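You operate a simulated robot arm through the tools that you are given. There is no shell and no other tool.

The job below is to be done with a simulated robot arm. You get a single attempt, and the scene is never put back.

JOB
Plug the heater in and fill the jar with warm water.
Fine: jar under the tap; lower knob at 30 C, upper knob HIGH; fill to about the mark once the thermometer shows 30 C; then OFF till it shows under 25 C.

Only the result counts: the job must be done as asked and must still hold three seconds after the hand-in. Knocking over, shifting, dropping, spilling or breaking anything else fails it.

ROBOT AND FRAMES
A 6-joint arm with a two-finger parallel gripper, fixed in place. Base frame: the origin is at the foot of the arm, x ahead of it, y to its left, z up. Lengths are in mm, angles in rad, forces in N, time in s.
Its first joint turns from -2.897 to 2.897 rad. Payload 3.91 kg.
The TCP is the grasp point between the finger pads, 30 mm short of the fingertips. In the tool frame z runs along the fingers and y along their closing line. Largest opening 110 mm; finger width 20, thickness 10; the body of the gripper, 48 by 112 mm, starts 55 mm behind the TCP.
Orientation is that of the tool frame in the base frame, as [roll, pitch, yaw] about the fixed x, y, z axes, in that order (R = Rz(yaw) Ry(pitch) Rx(roll)). With the fingers straight down and closing along the base's y, the tool's x points along the base's -x, its y along +y and its z along -z.

CONTROLS
- The arm moves only by the tool move_arm. Its argument "motion" is a list of rows, each a list of 7 numbers: the shift along the base's x, y, z in mm, then the turn, a rotation vector about the base's x, y, z in rad, then the opening in per cent of the stroke, from 0 (shut) to 100 (fully open). In form: [[dx, dy, dz, rx, ry, rz, claw], ...]. A call has 1 to 20 rows; each row shifts and turns the commanded pose from where the row before left it. Rows are played at 5 a second. More than 50 mm and 0.15 rad between two rows, or a gripper value outside its range, and nothing of the call is played. Where a pose cannot be reached the arm comes as near as it can. A force on the tool above 40 N (or 10 N above the force at the start of the call, whichever is more), or a blocked arm, ends the call early, and 0.2 s more pass. The fingers move at their own pace (about 153 mm/s each) and stop on an object; they squeeze with about 20 N. The grip force told is the motor's: it shows also when the fingers shut on nothing. Time passes only in rows, and 0.2 s behind the last, so rows that do not move let the fingers close. It gives the time, the measured TCP pose, the force on the tool (base axes), the opening and the grip force at its end, in the units of the frame above (readings bear some noise), with the torque about the TCP (base axes, N m) and any sound that the robot's microphone picked up, and new pictures: "views" is both (left out), scene, wrist or none.
- Cameras (640 x 400 px; columns grow to the right, rows downward): "scene" is fixed at [48.7, 500.6, 1789.3]; the picture's right is [-0.44, -0.90, 0.00], its down [-0.70, 0.34, -0.63] and it looks along [0.57, -0.27, -0.78] (base axes); focal length 363 px, centre (320, 200). "wrist" rides on the gripper at [72, 17, -103] in the tool frame; the picture's right is [-0.23, 0.97, 0.00], its down [-0.76, -0.18, -0.62] and it looks along [-0.61, -0.14, 0.78] (tool axes); focal length 222 px, centre (320, 200). There is no depth. A picture from a camera that has moved, and an enlarged one, comes with that camera's place and axes in the base frame and with its lens.
- zoom(camera, box): a new picture of the part [left, top, right, bottom] of that camera's present view, enlarged. It takes no simulated time.
- close_job(): hands the job in; it is judged then, once.

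Nothing tells you positions but the pictures and the camera data. Unless the task says otherwise, let go and move clear before handing in.

The tools are called after "Request:" as name(argument=value, ...) on one line, values as JSON. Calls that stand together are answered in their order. move_arm: Moves the arm, as the interface text tells. Its arguments: {"type":"object","properties":{"motion":{"type":"array","items":{"type":"array","items":{"type":"number"}}},"views":{"type":"string","enum":["both","scene","wrist","none"]}},"required":["motion"]} The other tools are called the same way: zoom (camera, box) takes an enlarged picture of a part of a camera's view; close_job () hands the job in.

At the start:

```text
t: 0.0
tcp_pos: [388.7, 262.6, 1400.6]
tool_rot: [-3.141, 0.0, -3.141]
ft_force: [-0.8, -0.1, -0.4]
torque: [-0.02, 0.03, -0.02]
opening: 109.8
grip_force: 0.0
```

scene: 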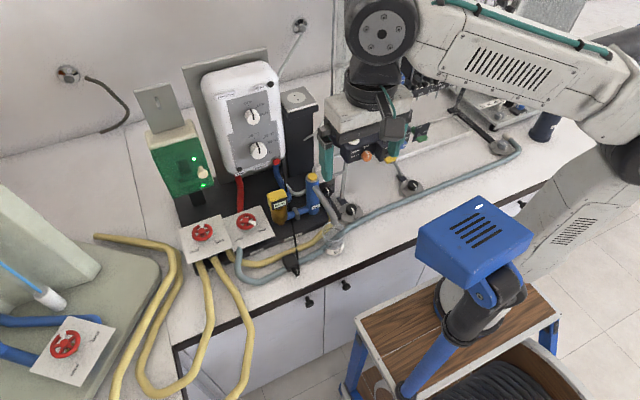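
wrist: 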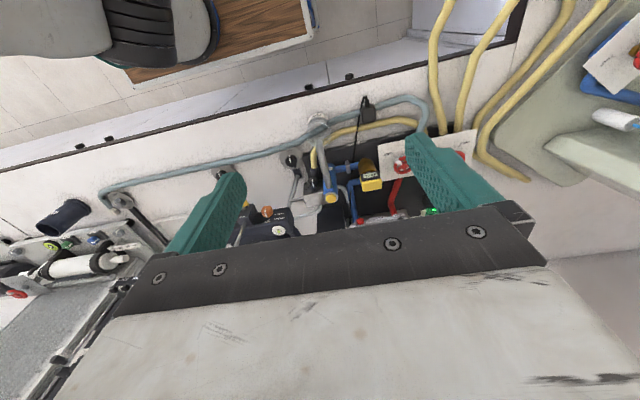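

I see a workbench with a white heater unit that has two knobs, a green module, red valve wheels, hoses and a power cord. Before moving anything, I'll zoom in to identify the parts.

Request:
zoom(camera="scene", box=[130, 40, 330, 165])

Request:
zoom(camera="scene", box=[170, 150, 370, 275])

Request:
zoom(camera="scene", box=[320, 40, 560, 190])

Request:
zoom(camera="scene", box=[0, 160, 240, 310])

Request:
zoom(camera="wrist", box=[200, 80, 480, 255])

Request:
zoom(camera="wrist", box=[0, 150, 240, 300])

```text
3.20 times, centred on (230, 102) of scene
camera zoom: at [48.7, 500.6, 1789.3], right [-0.44, -0.9, 0.0], down [-0.7, 0.34, -0.63], along [0.57, -0.27, -0.78], focal length 1161 px, centre (608, 512)
```

zoom: 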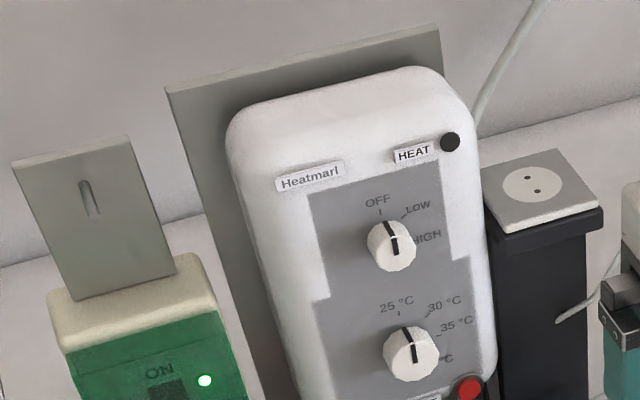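

```text
3.20 times, centred on (270, 212) of scene
camera zoom: at [48.7, 500.6, 1789.3], right [-0.44, -0.9, 0.0], down [-0.7, 0.34, -0.63], along [0.57, -0.27, -0.78], focal length 1161 px, centre (480, 160)
```

zoom: 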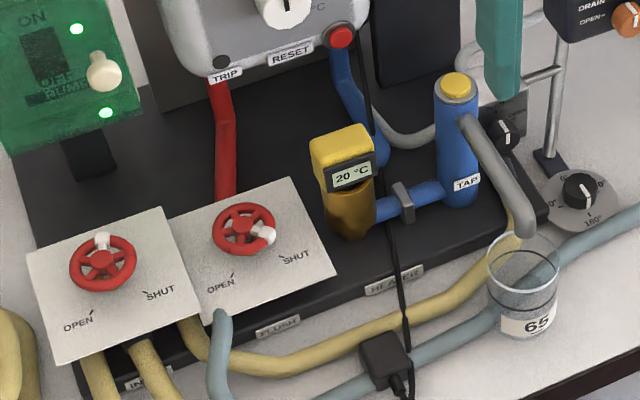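

```text
2.67 times, centred on (440, 115) of scene
camera zoom: at [48.7, 500.6, 1789.3], right [-0.44, -0.9, 0.0], down [-0.7, 0.34, -0.63], along [0.57, -0.27, -0.78], focal length 968 px, centre (0, 427)
```

zoom: 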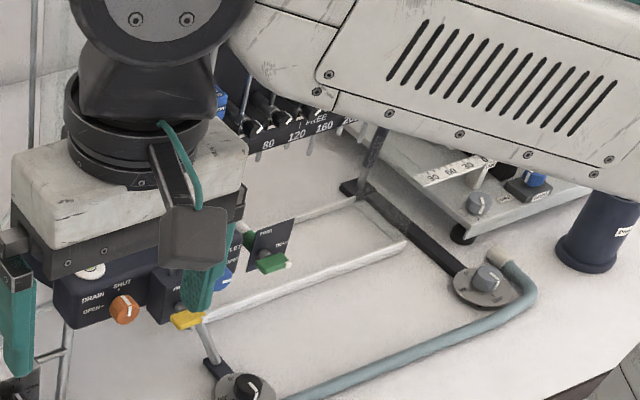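

```text
2.67 times, centred on (120, 235) of scene
camera zoom: at [48.7, 500.6, 1789.3], right [-0.44, -0.9, 0.0], down [-0.7, 0.34, -0.63], along [0.57, -0.27, -0.78], focal length 968 px, centre (853, 107)
```

zoom: 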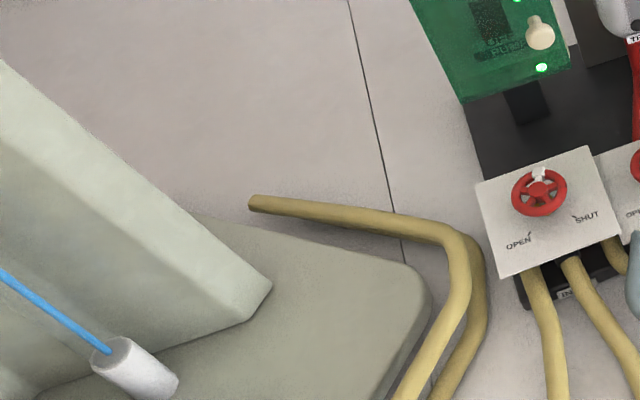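

```text
2.29 times, centred on (340, 168) of wrist
camera zoom: at [316.1, 279.8, 1503.6], right [0.23, 0.97, 0.0], down [0.76, -0.18, 0.62], along [0.61, -0.14, -0.78], focal length 508 px, centre (274, 274)
```

zoom: 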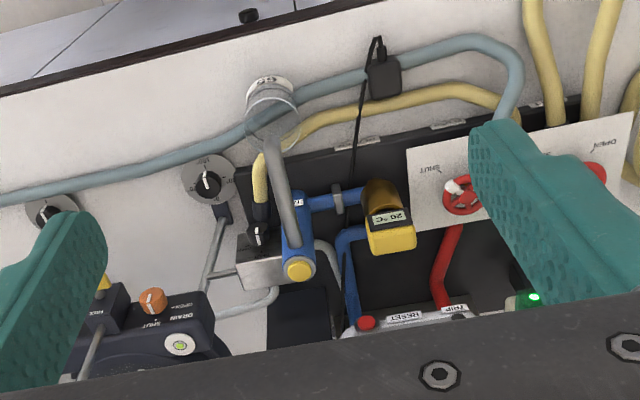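

```text
2.67 times, centred on (120, 225) of wrist
camera zoom: at [316.1, 279.8, 1503.6], right [0.23, 0.97, 0.0], down [0.76, -0.18, 0.62], along [0.61, -0.14, -0.78], focal length 592 px, centre (853, 133)
```

zoom: 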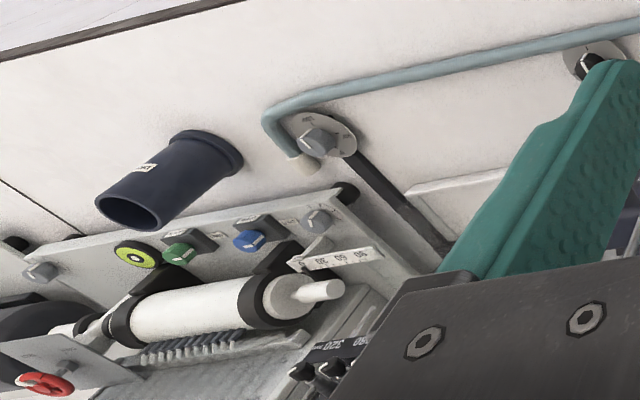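

I can see the heater, thermometer, tap and jar, and what look like the plug on its black cord and the socket on top of the black post. I'll zoom in closer to read the labels and settings.

Request:
zoom(camera="scene", box=[140, 110, 230, 220])

Request:
zoom(camera="scene", box=[175, 205, 285, 275])

Request:
zoom(camera="scene", box=[260, 210, 370, 280])

Request:
zoom(camera="scene", box=[260, 150, 370, 220])

Request:
zoom(camera="scene", box=[225, 60, 325, 125])

Request:
zoom(camera="scene", box=[230, 125, 330, 190])

Request:
zoom(camera="wrist", box=[280, 90, 430, 184])

Request:
zoom(camera="wrist", box=[280, 150, 430, 244])

```text
3.64 times, centred on (185, 165) of scene
camera zoom: at [48.7, 500.6, 1789.3], right [-0.44, -0.9, 0.0], down [-0.7, 0.34, -0.63], along [0.57, -0.27, -0.78], focal length 1320 px, centre (811, 327)
```

zoom: 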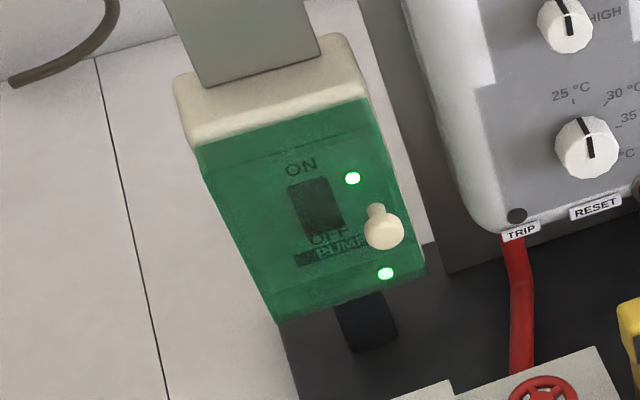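

```text
5.71 times, centred on (230, 240) of scene
camera zoom: at [48.7, 500.6, 1789.3], right [-0.44, -0.9, 0.0], down [-0.7, 0.34, -0.63], along [0.57, -0.27, -0.78], focal length 2074 px, centre (834, -29)
```

zoom: 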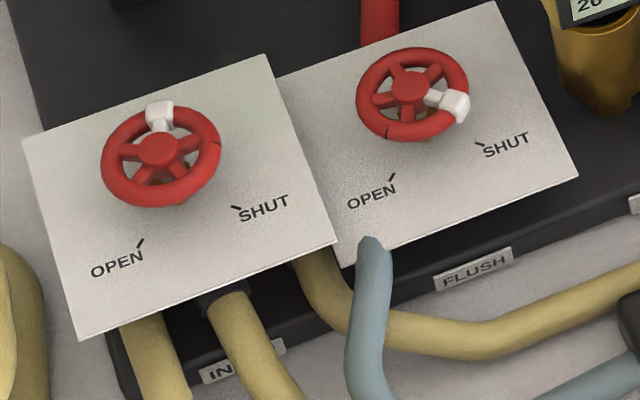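

```text
5.71 times, centred on (315, 245) of scene
camera zoom: at [48.7, 500.6, 1789.3], right [-0.44, -0.9, 0.0], down [-0.7, 0.34, -0.63], along [0.57, -0.27, -0.78], focal length 2074 px, centre (349, -57)
```

zoom: 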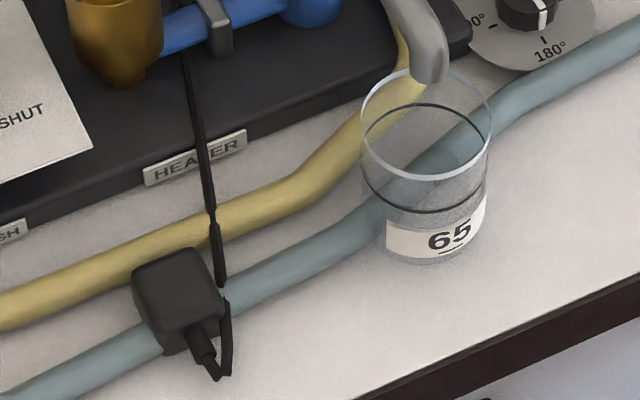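

```text
5.71 times, centred on (315, 185) of scene
camera zoom: at [48.7, 500.6, 1789.3], right [-0.44, -0.9, 0.0], down [-0.7, 0.34, -0.63], along [0.57, -0.27, -0.78], focal length 2074 px, centre (349, 286)
```

zoom: 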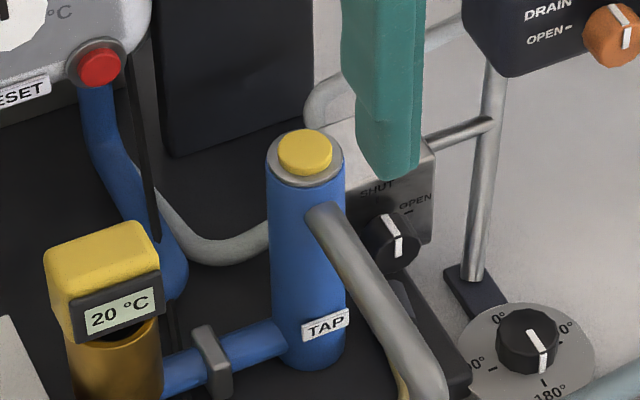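

```text
6.15 times, centred on (275, 92) of scene
camera zoom: at [48.7, 500.6, 1789.3], right [-0.44, -0.9, 0.0], down [-0.7, 0.34, -0.63], along [0.57, -0.27, -0.78], focal length 2233 px, centre (597, 862)
```

zoom: 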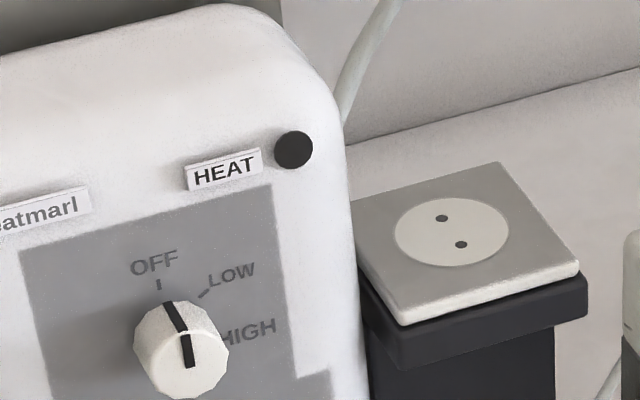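

```text
6.15 times, centred on (280, 158) of scene
camera zoom: at [48.7, 500.6, 1789.3], right [-0.44, -0.9, 0.0], down [-0.7, 0.34, -0.63], along [0.57, -0.27, -0.78], focal length 2233 px, centre (566, 462)
```

zoom: 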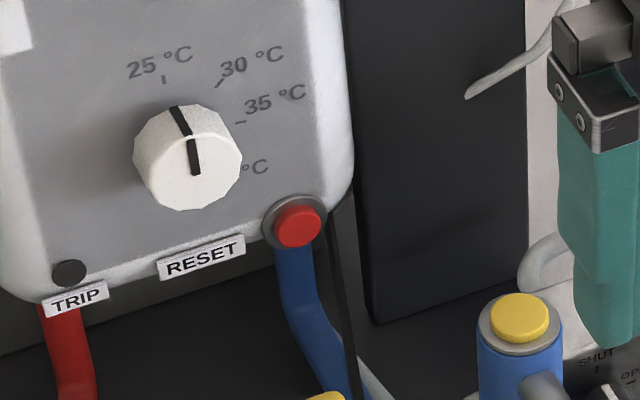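

```text
4.26 times, centred on (355, 137) of wrist
camera zoom: at [316.1, 279.8, 1503.6], right [0.23, 0.97, 0.0], down [0.76, -0.18, 0.62], along [0.61, -0.14, -0.78], focal length 945 px, centre (171, 468)
```

zoom: 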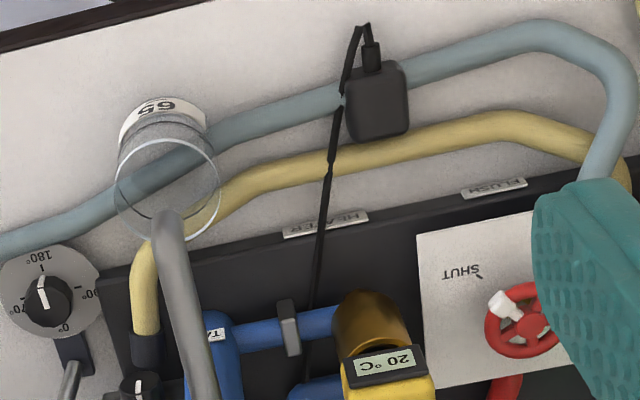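

```text
4.26 times, centred on (355, 197) of wrist
camera zoom: at [316.1, 279.8, 1503.6], right [0.23, 0.97, 0.0], down [0.76, -0.18, 0.62], along [0.61, -0.14, -0.78], focal length 945 px, centre (171, 213)
```

zoom: 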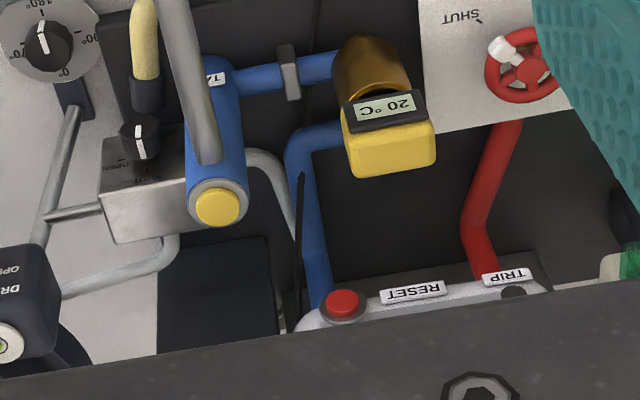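

The heater reads 20 °C with both lamps off, and the jar seems to be roughly under the spout already. The plug lies in front and its socket is on the black post, so I'll tilt the wrist to see the heater panel and socket better.

Request:
move_arm(motion=[[-10, 0, 10, 0, -0.15, 0, 100], [-10, 0, 10, 0, -0.15, 0, 100], [0, 0, 10, 0, -0.15, 0, 100], [0, 0, 10, 0, -0.15, 0, 100]])

```text
t: 1.0
tcp_pos: [369.0, 262.7, 1441.6]
tool_rot: [3.141, 0.601, -3.141]
ft_force: [0.9, 0.2, 0.0]
torque: [-0.04, 0.0, -0.02]
opening: 109.9
grip_force: 0.0
camera wrist: at [250.4, 279.8, 1484.5], right [0.19, 0.97, 0.13], down [0.27, -0.18, 0.94], along [0.94, -0.14, -0.3], focal length 222 px, centre (320, 200)
```

scene: 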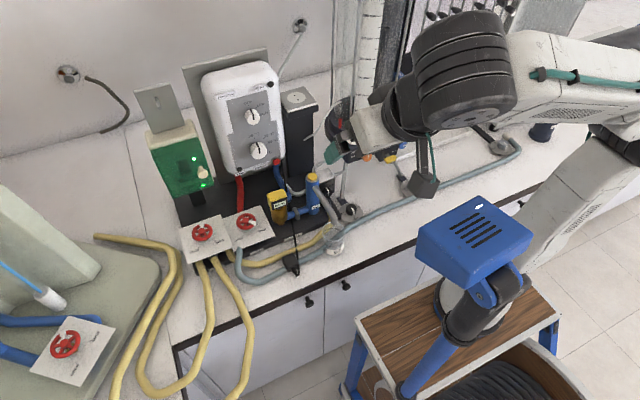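
wrist: 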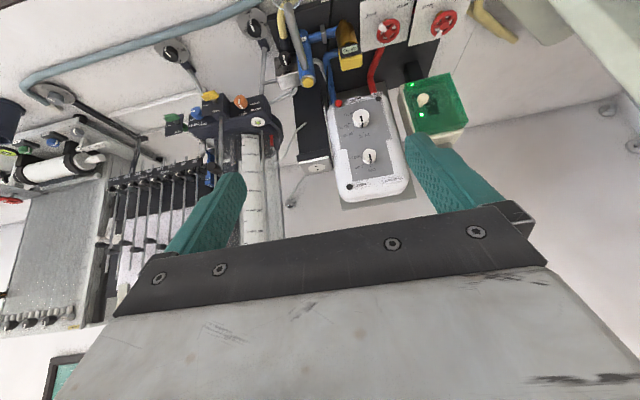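

The tilted view shows the heater front, socket post and pump box. I'll zoom in here for measurements.

Request:
zoom(camera="wrist", box=[270, 80, 430, 210])

Request:
zoom(camera="wrist", box=[250, 0, 410, 100])

Request:
zoom(camera="wrist", box=[360, 0, 520, 100])

Request:
zoom(camera="wrist", box=[390, 60, 490, 160])

Request:
zoom(camera="scene", box=[270, 70, 430, 170])

Request:
zoom(camera="scene", box=[280, 130, 440, 230])

```text
3.08 times, centred on (350, 145) of wrist
camera zoom: at [250.4, 279.8, 1484.5], right [0.19, 0.97, 0.13], down [0.27, -0.18, 0.94], along [0.94, -0.14, -0.3], focal length 684 px, centre (228, 369)
```

zoom: 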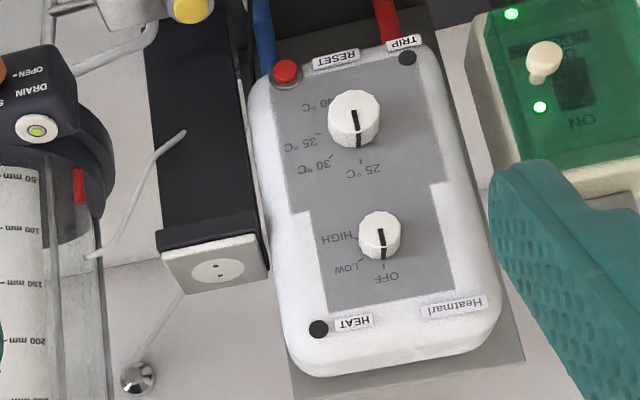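

```text
4.00 times, centred on (330, 50) of wrist
camera zoom: at [250.4, 279.8, 1484.5], right [0.19, 0.97, 0.13], down [0.27, -0.18, 0.94], along [0.94, -0.14, -0.3], focal length 888 px, centre (280, 800)
```

zoom: 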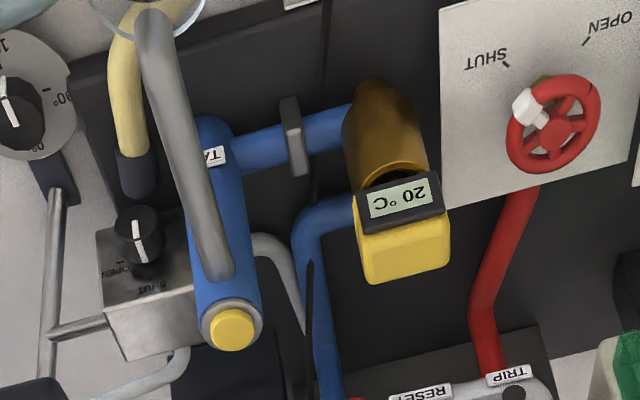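

```text
4.00 times, centred on (440, 50) of wrist
camera zoom: at [250.4, 279.8, 1484.5], right [0.19, 0.97, 0.13], down [0.27, -0.18, 0.94], along [0.94, -0.14, -0.3], focal length 888 px, centre (-160, 800)
```

zoom: 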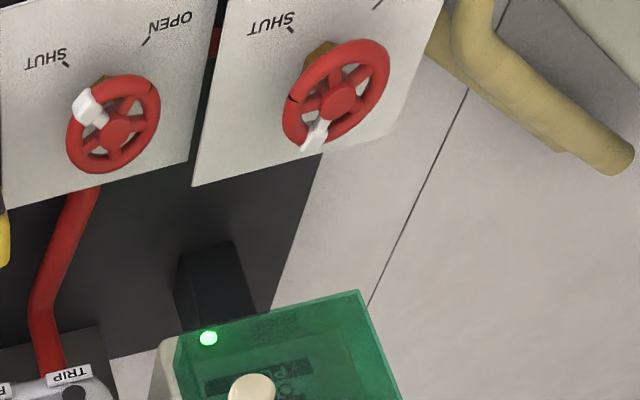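

```text
4.00 times, centred on (440, 110) of wrist
camera zoom: at [250.4, 279.8, 1484.5], right [0.19, 0.97, 0.13], down [0.27, -0.18, 0.94], along [0.94, -0.14, -0.3], focal length 888 px, centre (-160, 560)
```

zoom: 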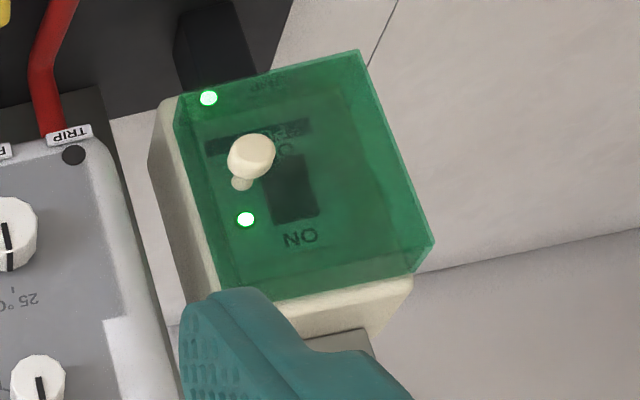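

```text
4.00 times, centred on (350, 120) of scene
camera zoom: at [48.7, 500.6, 1789.3], right [-0.44, -0.9, 0.0], down [-0.7, 0.34, -0.63], along [0.57, -0.27, -0.78], focal length 1452 px, centre (200, 520)
```

zoom: 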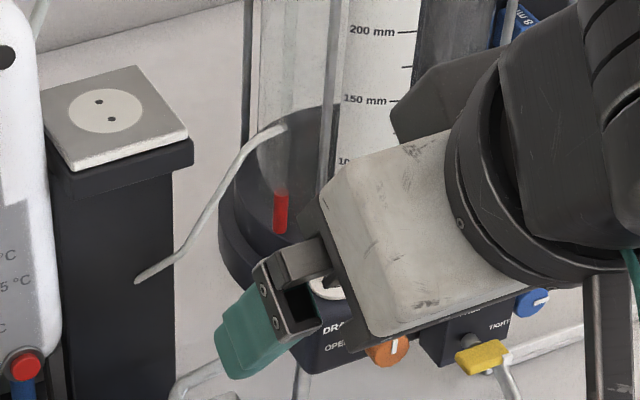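

```text
4.00 times, centred on (360, 180) of scene
camera zoom: at [48.7, 500.6, 1789.3], right [-0.44, -0.9, 0.0], down [-0.7, 0.34, -0.63], along [0.57, -0.27, -0.78], focal length 1452 px, centre (160, 280)
```

zoom: 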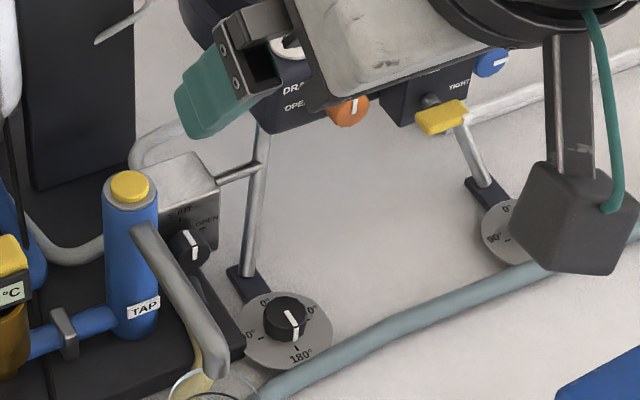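

I've placed the socket face at about [824, 195, 1202], with its holes along x. The upper knob is near [752, 338, 1237] and the lower near [738, 337, 1137]. Next I'll bring the tool upright over the front of the bench to look closely at the plug near [513, 356, 942].

Request:
move_arm(motion=[[0, 15, -30, 0, 0.15, 0, 100], [0, 20, -40, 0, 0.15, 0, 100], [5, 20, -40, 0, 0.15, 0, 100], [5, 20, -40, 0, 0.15, 0, 100], [5, 20, -40, 0, 0, 0, 100], [5, 20, -40, 0, 0, 0, 100], [5, 15, -40, 0, 0, 0, 100]])

```text
t: 2.6
tcp_pos: [394.4, 393.0, 1170.3]
tool_rot: [-3.141, 0.0, 3.14]
ft_force: [0.6, -0.1, -0.1]
torque: [0.04, -0.01, -0.01]
opening: 110.0
grip_force: 0.1
camera wrist: at [320.6, 409.0, 1273.3], right [0.23, 0.97, 0.0], down [0.76, -0.18, 0.62], along [0.61, -0.14, -0.78], focal length 222 px, centre (320, 200)
```

scene: 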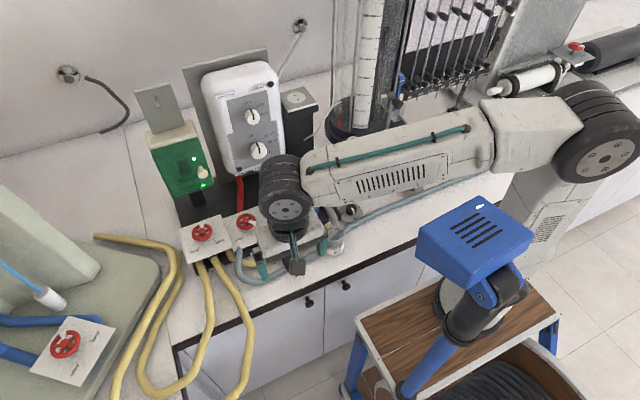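
wrist: 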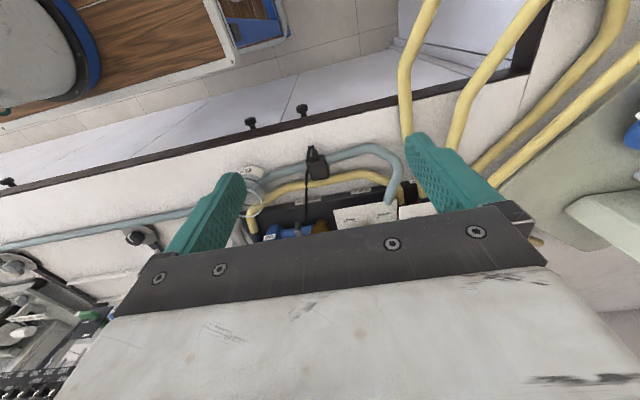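

The plug is visible between the fingers. I'll zoom in on it.

Request:
zoom(camera="wrist", box=[270, 130, 370, 195])

Request:
zoom(camera="wrist", box=[210, 140, 420, 260])

```text
6.15 times, centred on (320, 162) of wrist
camera zoom: at [320.6, 409.0, 1273.3], right [0.23, 0.97, 0.0], down [0.76, -0.18, 0.62], along [0.61, -0.14, -0.78], focal length 1367 px, centre (320, 431)
```

zoom: 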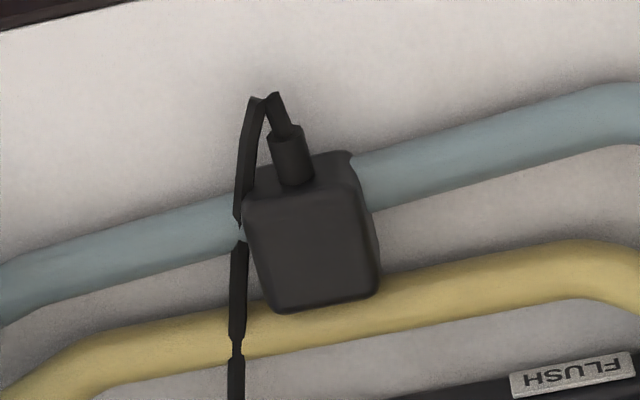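

```text
3.05 times, centred on (315, 200) of wrist
camera zoom: at [320.6, 409.0, 1273.3], right [0.23, 0.97, 0.0], down [0.76, -0.18, 0.62], along [0.61, -0.14, -0.78], focal length 677 px, centre (335, 200)
```

zoom: 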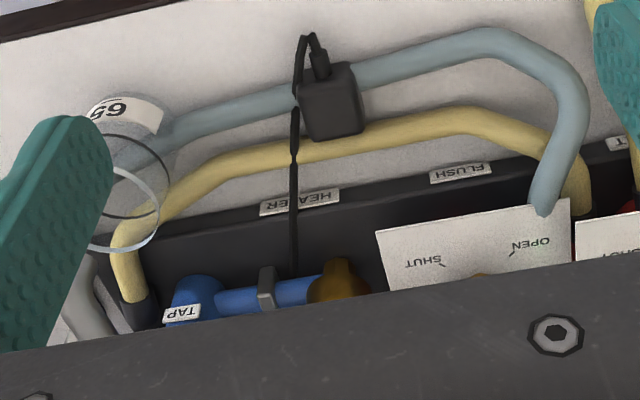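

The plug body looks like a 31 × 34 × 25 mm block, square to the axes with its cord leaving on the -x side. I'll take a low, shallow look to find its height and where the pins are.

Request:
move_arm(motion=[[4, -10, -34, 0, -0.15, 0, 100], [5, -12, -34, 0, -0.15, 0, 100], [5, -13, -34, 0, -0.15, 0, 100], [5, -13, -34, 0, -0.15, 0, 100], [5, -12, -28, 0, 0, 0, 100]])

Request:
zoom(camera="wrist", box=[250, 130, 410, 230])

```text
t: 3.8
tcp_pos: [417.1, 333.7, 1005.7]
tool_rot: [3.14, 0.6, -3.141]
ft_force: [-0.1, 0.3, 0.4]
torque: [0.0, -0.01, 0.02]
opening: 109.6
grip_force: 0.1
camera wrist: at [298.0, 349.4, 1050.4], right [0.19, 0.97, 0.13], down [0.28, -0.18, 0.94], along [0.94, -0.14, -0.3], focal length 222 px, centre (320, 200)
```

scene: 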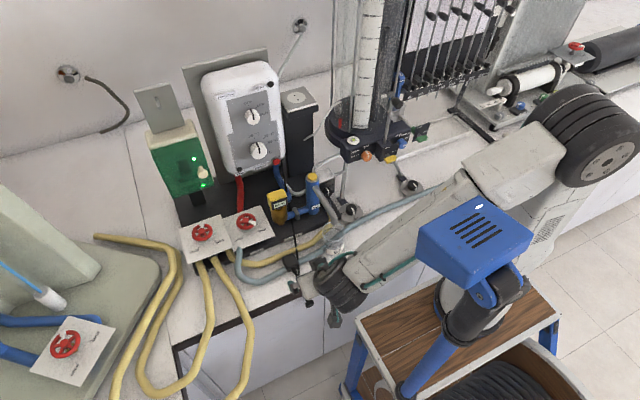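
wrist: 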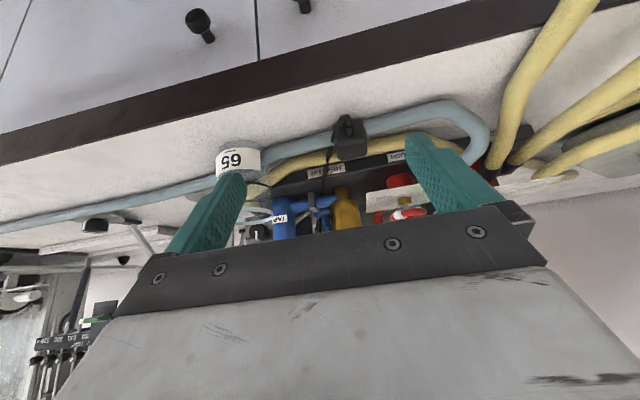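

```text
4.00 times, centred on (330, 180) of wrist
camera zoom: at [298.0, 349.4, 1050.4], right [0.19, 0.97, 0.13], down [0.28, -0.18, 0.94], along [0.94, -0.14, -0.3], focal length 888 px, centre (280, 280)
```

zoom: 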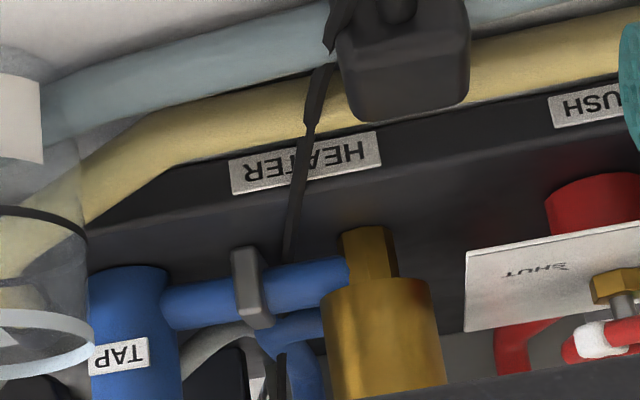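

Request:
zoom(camera="wrist", box=[310, 95, 390, 175])

Request:
zoom(camera="wrist", box=[210, 90, 370, 190])

```text
5.00 times, centred on (350, 135) of wrist
camera zoom: at [298.0, 349.4, 1050.4], right [0.19, 0.97, 0.13], down [0.28, -0.18, 0.94], along [0.94, -0.14, -0.3], focal length 1111 px, centre (170, 525)
```

zoom: 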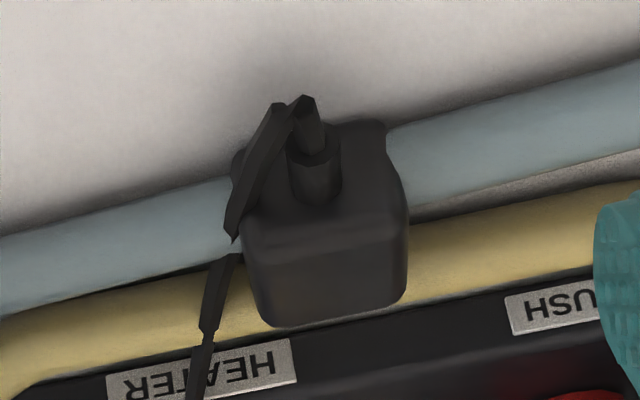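

```text
4.00 times, centred on (290, 140) of wrist
camera zoom: at [298.0, 349.4, 1050.4], right [0.19, 0.97, 0.13], down [0.28, -0.18, 0.94], along [0.94, -0.14, -0.3], focal length 888 px, centre (440, 440)
```

zoom: 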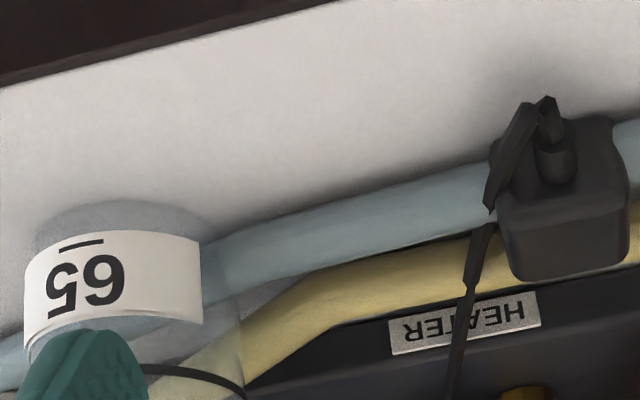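

The plug body spans about z 904–927 and sits on the bench, with the cord leaving at -x. I want to see how the cord is routed past the blue pipe before lifting anything.

Request:
zoom(camera="scene", box=[265, 180, 325, 220])

Request:
zoom(camera="scene", box=[260, 155, 320, 195])

Request:
zoom(camera="scene", box=[270, 230, 350, 285])

Request:
zoom(camera="wrist", box=[290, 160, 370, 220])

```text
10.00 times, centred on (295, 200) of scene
camera zoom: at [48.7, 500.6, 1789.3], right [-0.44, -0.9, 0.0], down [-0.7, 0.34, -0.63], along [0.57, -0.27, -0.78], focal length 3629 px, centre (570, 200)
```

zoom: 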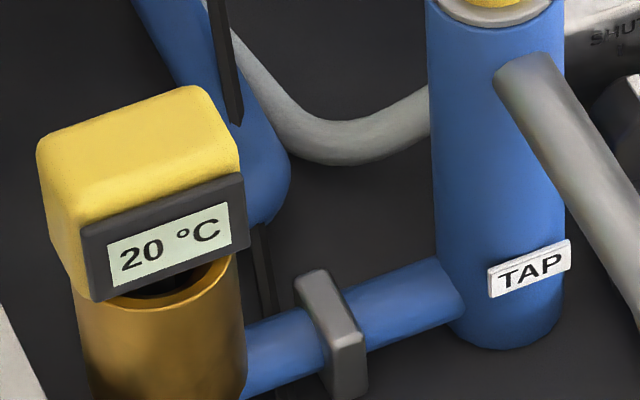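

```text
10.00 times, centred on (290, 175) of scene
camera zoom: at [48.7, 500.6, 1789.3], right [-0.44, -0.9, 0.0], down [-0.7, 0.34, -0.63], along [0.57, -0.27, -0.78], focal length 3629 px, centre (620, 450)
```

zoom: 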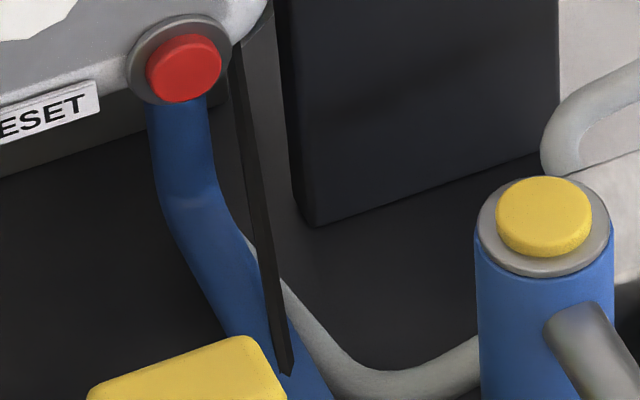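

```text
7.27 times, centred on (310, 258) of scene
camera zoom: at [48.7, 500.6, 1789.3], right [-0.44, -0.9, 0.0], down [-0.7, 0.34, -0.63], along [0.57, -0.27, -0.78], focal length 2639 px, centre (393, -218)
```

zoom: 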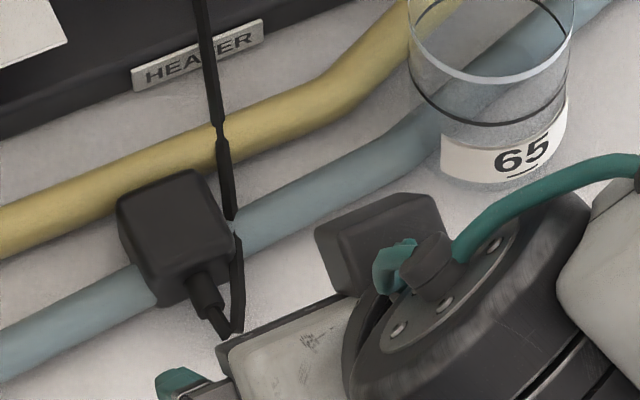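

```text
6.67 times, centred on (330, 190) of wrist
camera zoom: at [298.0, 349.4, 1050.4], right [0.19, 0.97, 0.13], down [0.28, -0.18, 0.94], along [0.94, -0.14, -0.3], focal length 1481 px, centre (253, 267)
```

zoom: 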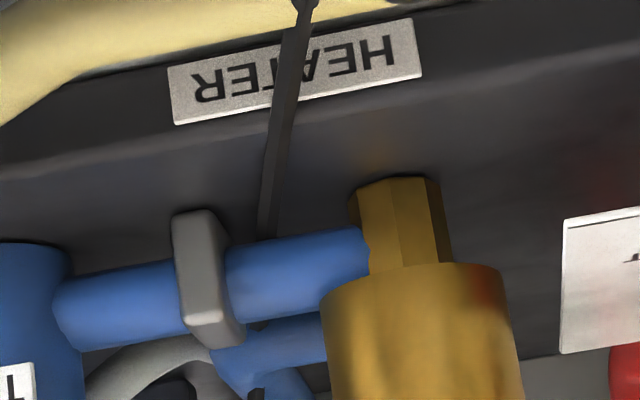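

The cord drops from the heater, passes under the blue pipe and loops into the plug. I'll bring the tool upright above the plug centre at about [523, 360], then check alignment.

Request:
move_arm(motion=[[15, 5, 15, 0, 0.15, 0, 70], [25, 7, 15, 0, 0.15, 0, 70], [30, 7, 10, 0, 0.15, 0, 70], [36, 8, 5, 0, 0.15, 0, 70], [0, 0, -20, 0, 0, 0, 70]])

Request:
zoom(camera="wrist", box=[240, 140, 400, 240])

Request:
zoom(camera="scene", box=[240, 190, 360, 265])

```text
t: 5.0
tcp_pos: [523.8, 359.7, 1032.0]
tool_rot: [3.141, 0.0, 3.141]
ft_force: [-0.9, -0.2, -0.6]
torque: [0.03, -0.03, 0.03]
opening: 77.0
grip_force: 0.0
camera wrist: at [451.4, 376.4, 1134.8], right [0.23, 0.97, 0.0], down [0.76, -0.18, 0.62], along [0.61, -0.14, -0.78], focal length 222 px, centre (320, 200)
```

scene: 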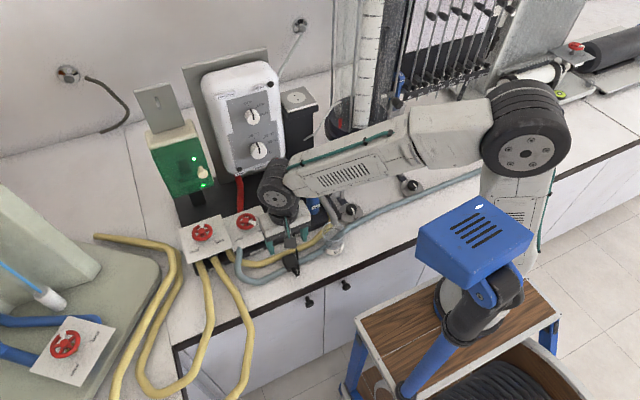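
wrist: 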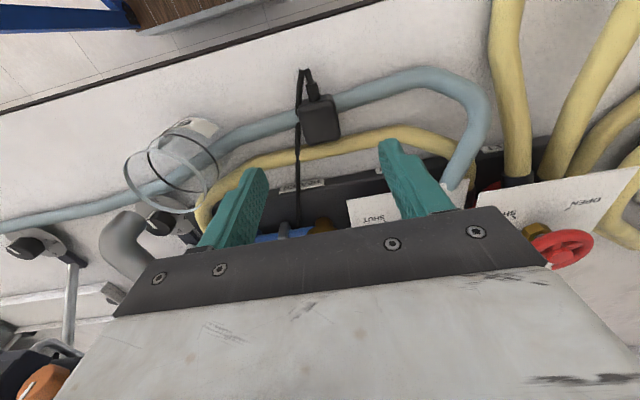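

```text
4.00 times, centred on (320, 190) of wrist
camera zoom: at [451.4, 376.4, 1134.8], right [0.23, 0.97, 0.0], down [0.76, -0.18, 0.62], along [0.61, -0.14, -0.78], focal length 888 px, centre (320, 240)
```

zoom: 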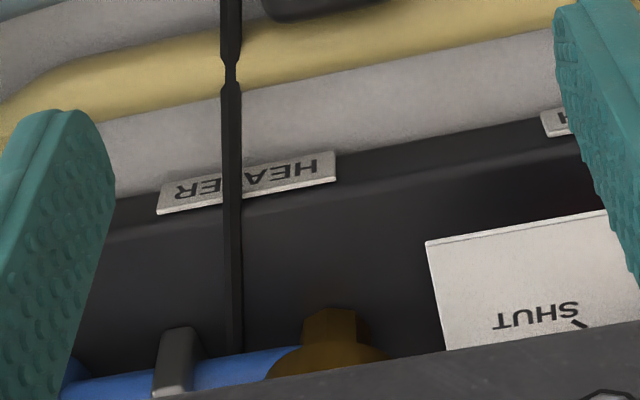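

```text
5.33 times, centred on (300, 228) of scene
camera zoom: at [48.7, 500.6, 1789.3], right [-0.44, -0.9, 0.0], down [-0.7, 0.34, -0.63], along [0.57, -0.27, -0.78], focal length 1935 px, centre (427, 53)
```

zoom: 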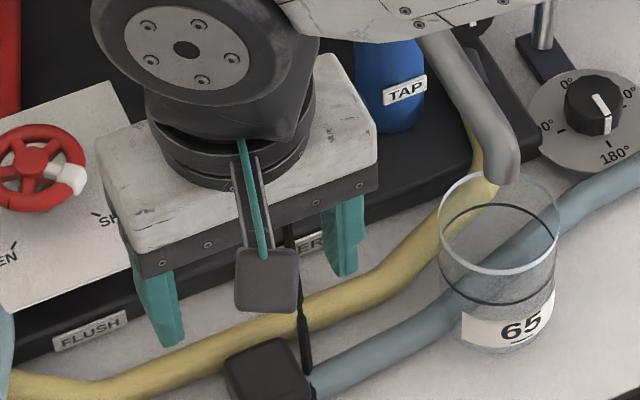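

The plug is directly below the TCP. I'll go down to z ≈ 941, keeping the tips just above the bench, and close on it.

Request:
move_arm(motion=[[0, 0.5, -40, 0, 0, 0, 60], [0, 0, -30, 0, 0, 0, 60], [0, 0, -12, 0, 0, 0, 60], [0, 0, -8, 0, 0, 0, 60]])

Request:
zoom(camera="wrist", box=[240, 100, 400, 220])

Request:
zoom(camera="scene", box=[240, 210, 360, 285])

```text
t: 6.0
tcp_pos: [524.2, 359.9, 940.9]
tool_rot: [3.14, 0.001, -3.141]
ft_force: [-0.6, 0.4, 0.4]
torque: [0.0, 0.03, -0.02]
opening: 65.9
grip_force: 0.0
camera wrist: at [450.7, 377.3, 1044.4], right [0.23, 0.97, 0.0], down [0.76, -0.18, 0.62], along [0.61, -0.14, -0.78], focal length 222 px, centre (320, 200)
```

scene: 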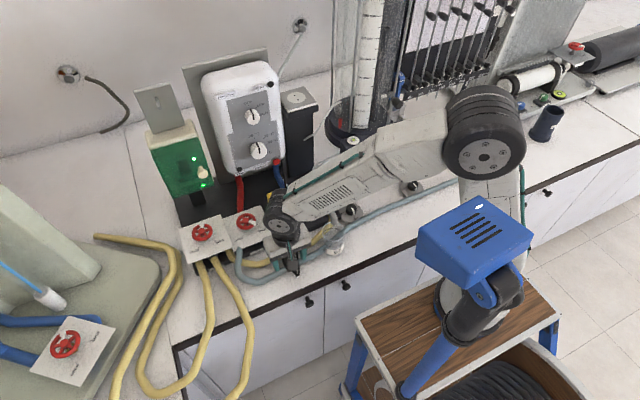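
wrist: 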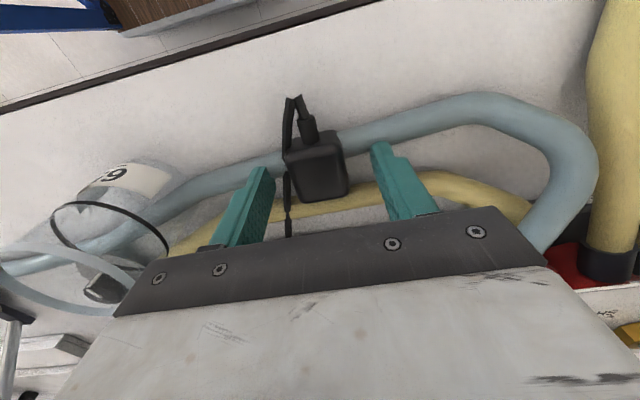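

```text
3.33 times, centred on (320, 160) of wrist
camera zoom: at [450.7, 377.3, 1044.4], right [0.23, 0.97, 0.0], down [0.76, -0.18, 0.62], along [0.61, -0.14, -0.78], focal length 740 px, centre (320, 333)
```

zoom: 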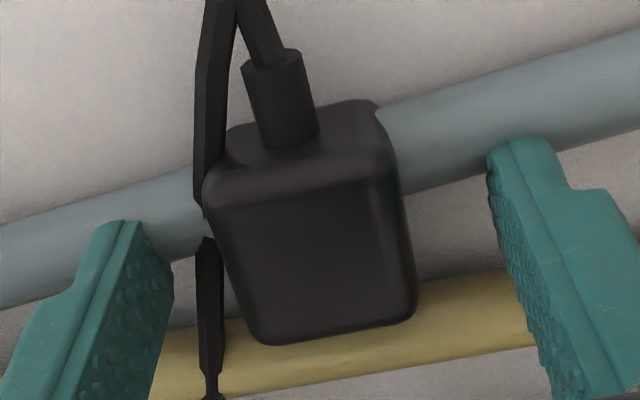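

```text
5.33 times, centred on (300, 248) of scene
camera zoom: at [48.7, 500.6, 1789.3], right [-0.44, -0.9, 0.0], down [-0.7, 0.34, -0.63], along [0.57, -0.27, -0.78], focal length 1935 px, centre (427, -53)
```

zoom: 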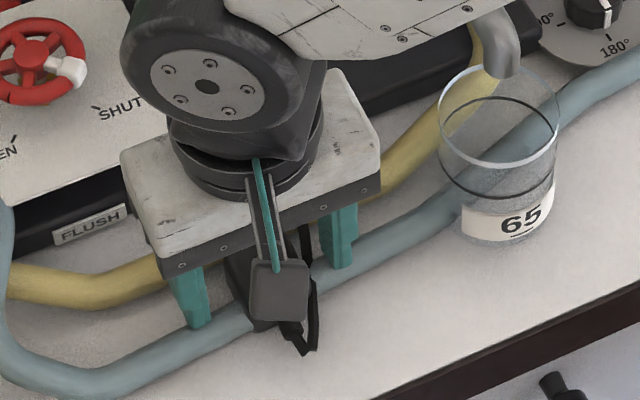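

The fingers straddle the plug with no contact, but the cord runs low beside the left finger. I'll raise 4 mm to clear it and close gently.

Request:
move_arm(motion=[[0.5, 0, 4, 0, 0, 0, 45], [0, 0, 0, 0, 0, 0, 35], [0, 0, 0, 0, 0, 0, 20], [0, 0, 0, 0, 0, 0, 15], [0, 0, 0, 0, 0, 0, 15]])

Request:
zoom(camera="wrist", box=[240, 100, 400, 220])

```text
t: 7.2
tcp_pos: [524.5, 361.1, 945.1]
tool_rot: [-3.141, 0.0, -3.14]
ft_force: [0.2, -0.3, -0.4]
torque: [0.0, -0.01, -0.02]
opening: 35.1
grip_force: 20.3
camera wrist: at [451.6, 377.1, 1048.5], right [0.23, 0.97, 0.0], down [0.76, -0.18, 0.62], along [0.61, -0.14, -0.78], focal length 222 px, centre (320, 200)
```

scene: 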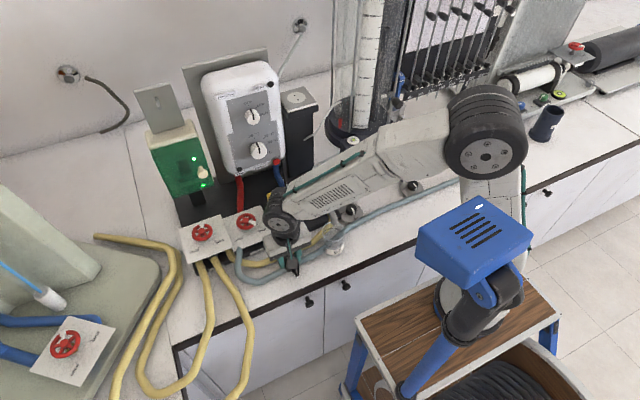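
wrist: 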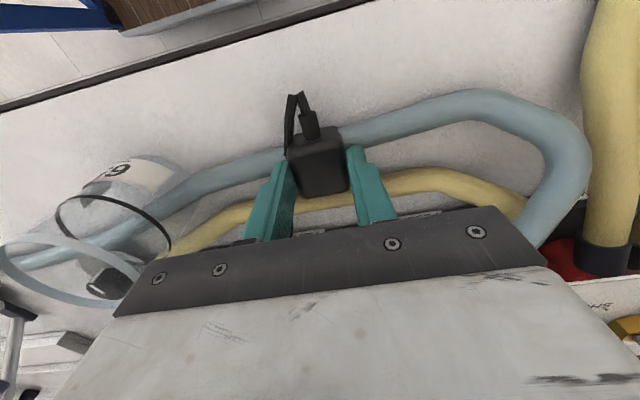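

```text
3.33 times, centred on (320, 160) of wrist
camera zoom: at [451.6, 377.1, 1048.5], right [0.23, 0.97, 0.0], down [0.76, -0.18, 0.62], along [0.61, -0.14, -0.78], focal length 740 px, centre (320, 333)
```

zoom: 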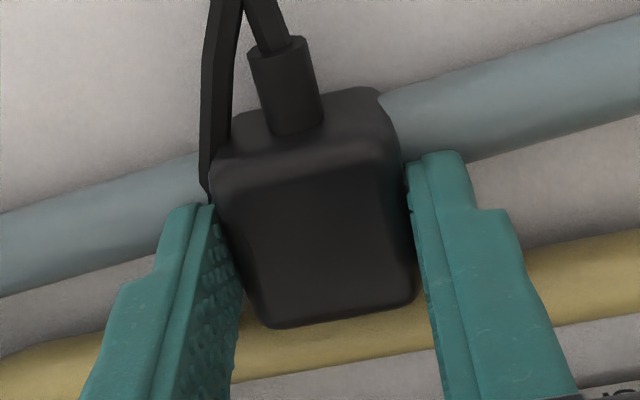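

The plug is gripped at 35 mm opening and 20 N. I'll lift it slowly and check it in hand.

Request:
move_arm(motion=[[0, 0, 10, 0, 0, 0, 15], [0, 0, 15, 0, 0, 0, 15], [0, 0, 25, 0, 0, 0, 15], [0, 0, 30, 0, 0, 0, 15]])

Request:
zoom(camera="scene", box=[240, 190, 360, 285])

Request:
zoom(camera="wrist", box=[240, 80, 400, 220])

```text
t: 8.2
tcp_pos: [524.5, 362.2, 1023.2]
tool_rot: [3.14, -0.001, 3.141]
ft_force: [-0.2, -0.2, -1.6]
torque: [-0.02, -0.01, -0.03]
opening: 35.4
grip_force: 19.8
camera wrist: at [451.6, 377.8, 1128.4], right [0.23, 0.97, 0.0], down [0.76, -0.18, 0.62], along [0.61, -0.14, -0.78], focal length 222 px, centre (320, 200)
```

scene: 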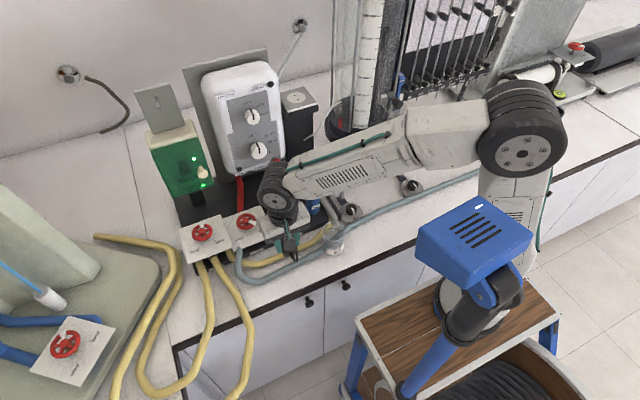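
wrist: 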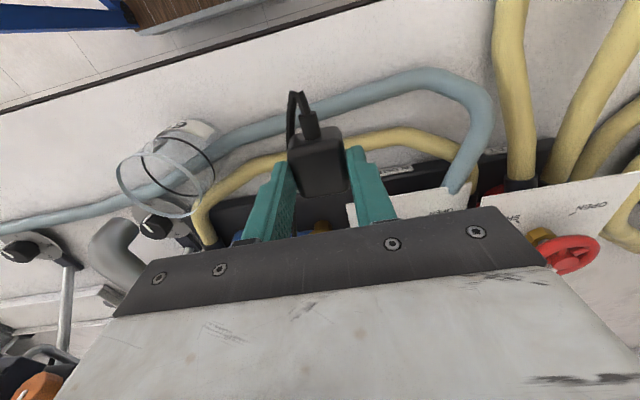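

```text
4.21 times, centred on (300, 238) of scene
camera zoom: at [48.7, 500.6, 1789.3], right [-0.44, -0.9, 0.0], down [-0.7, 0.34, -0.63], along [0.57, -0.27, -0.78], focal length 1528 px, centre (404, 42)
```

zoom: 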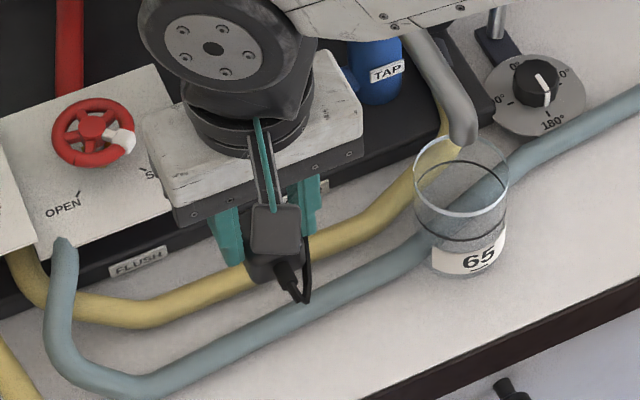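

```text
2.86 times, centred on (320, 150) of wrist
camera zoom: at [451.6, 377.8, 1128.4], right [0.23, 0.97, 0.0], down [0.76, -0.18, 0.62], along [0.61, -0.14, -0.78], focal length 635 px, centre (320, 343)
```

zoom: 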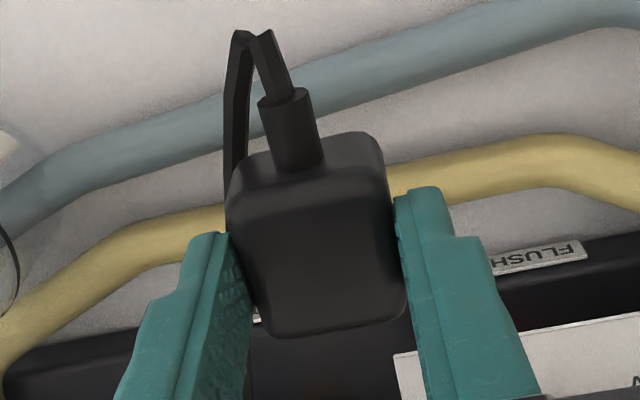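

The plug is in hand. I need to find out where its pins are, so I'll zoom in on it in both views.

Request:
zoom(camera="wrist", box=[285, 115, 365, 165])

Request:
zoom(camera="wrist", box=[280, 155, 360, 205])

Request:
zoom(camera="scene", box=[270, 225, 320, 270])

```text
8.00 times, centred on (325, 140) of wrist
camera zoom: at [451.6, 377.8, 1128.4], right [0.23, 0.97, 0.0], down [0.76, -0.18, 0.62], along [0.61, -0.14, -0.78], focal length 1777 px, centre (280, 680)
```

zoom: 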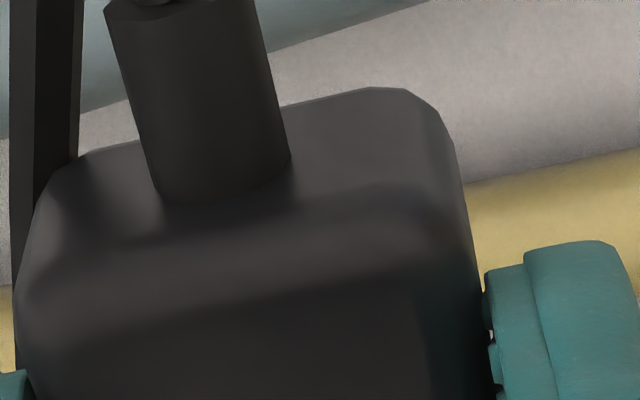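

```text
8.00 times, centred on (320, 180) of wrist
camera zoom: at [451.6, 377.8, 1128.4], right [0.23, 0.97, 0.0], down [0.76, -0.18, 0.62], along [0.61, -0.14, -0.78], focal length 1777 px, centre (320, 360)
```

zoom: 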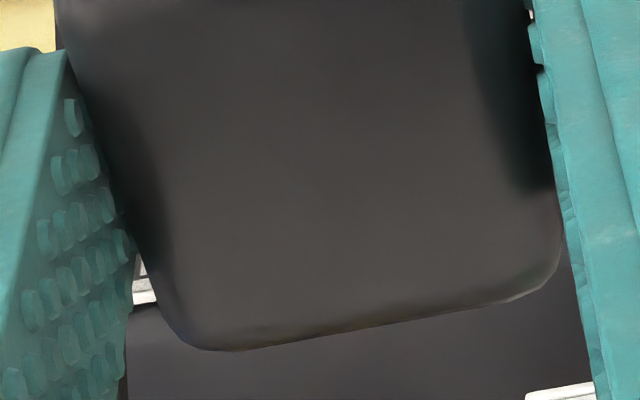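

```text
8.89 times, centred on (295, 248) of scene
camera zoom: at [48.7, 500.6, 1789.3], right [-0.44, -0.9, 0.0], down [-0.7, 0.34, -0.63], along [0.57, -0.27, -0.78], focal length 3226 px, centre (542, -222)
```

zoom: 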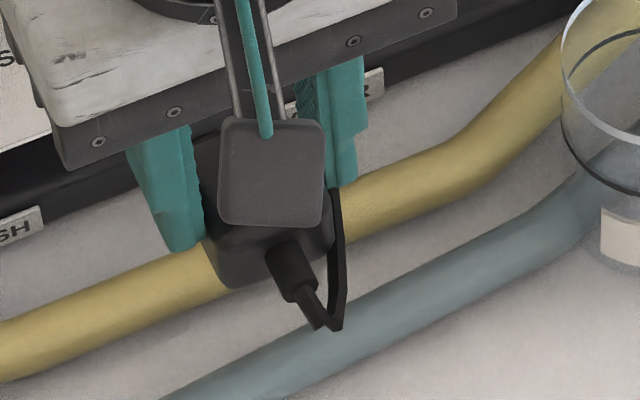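

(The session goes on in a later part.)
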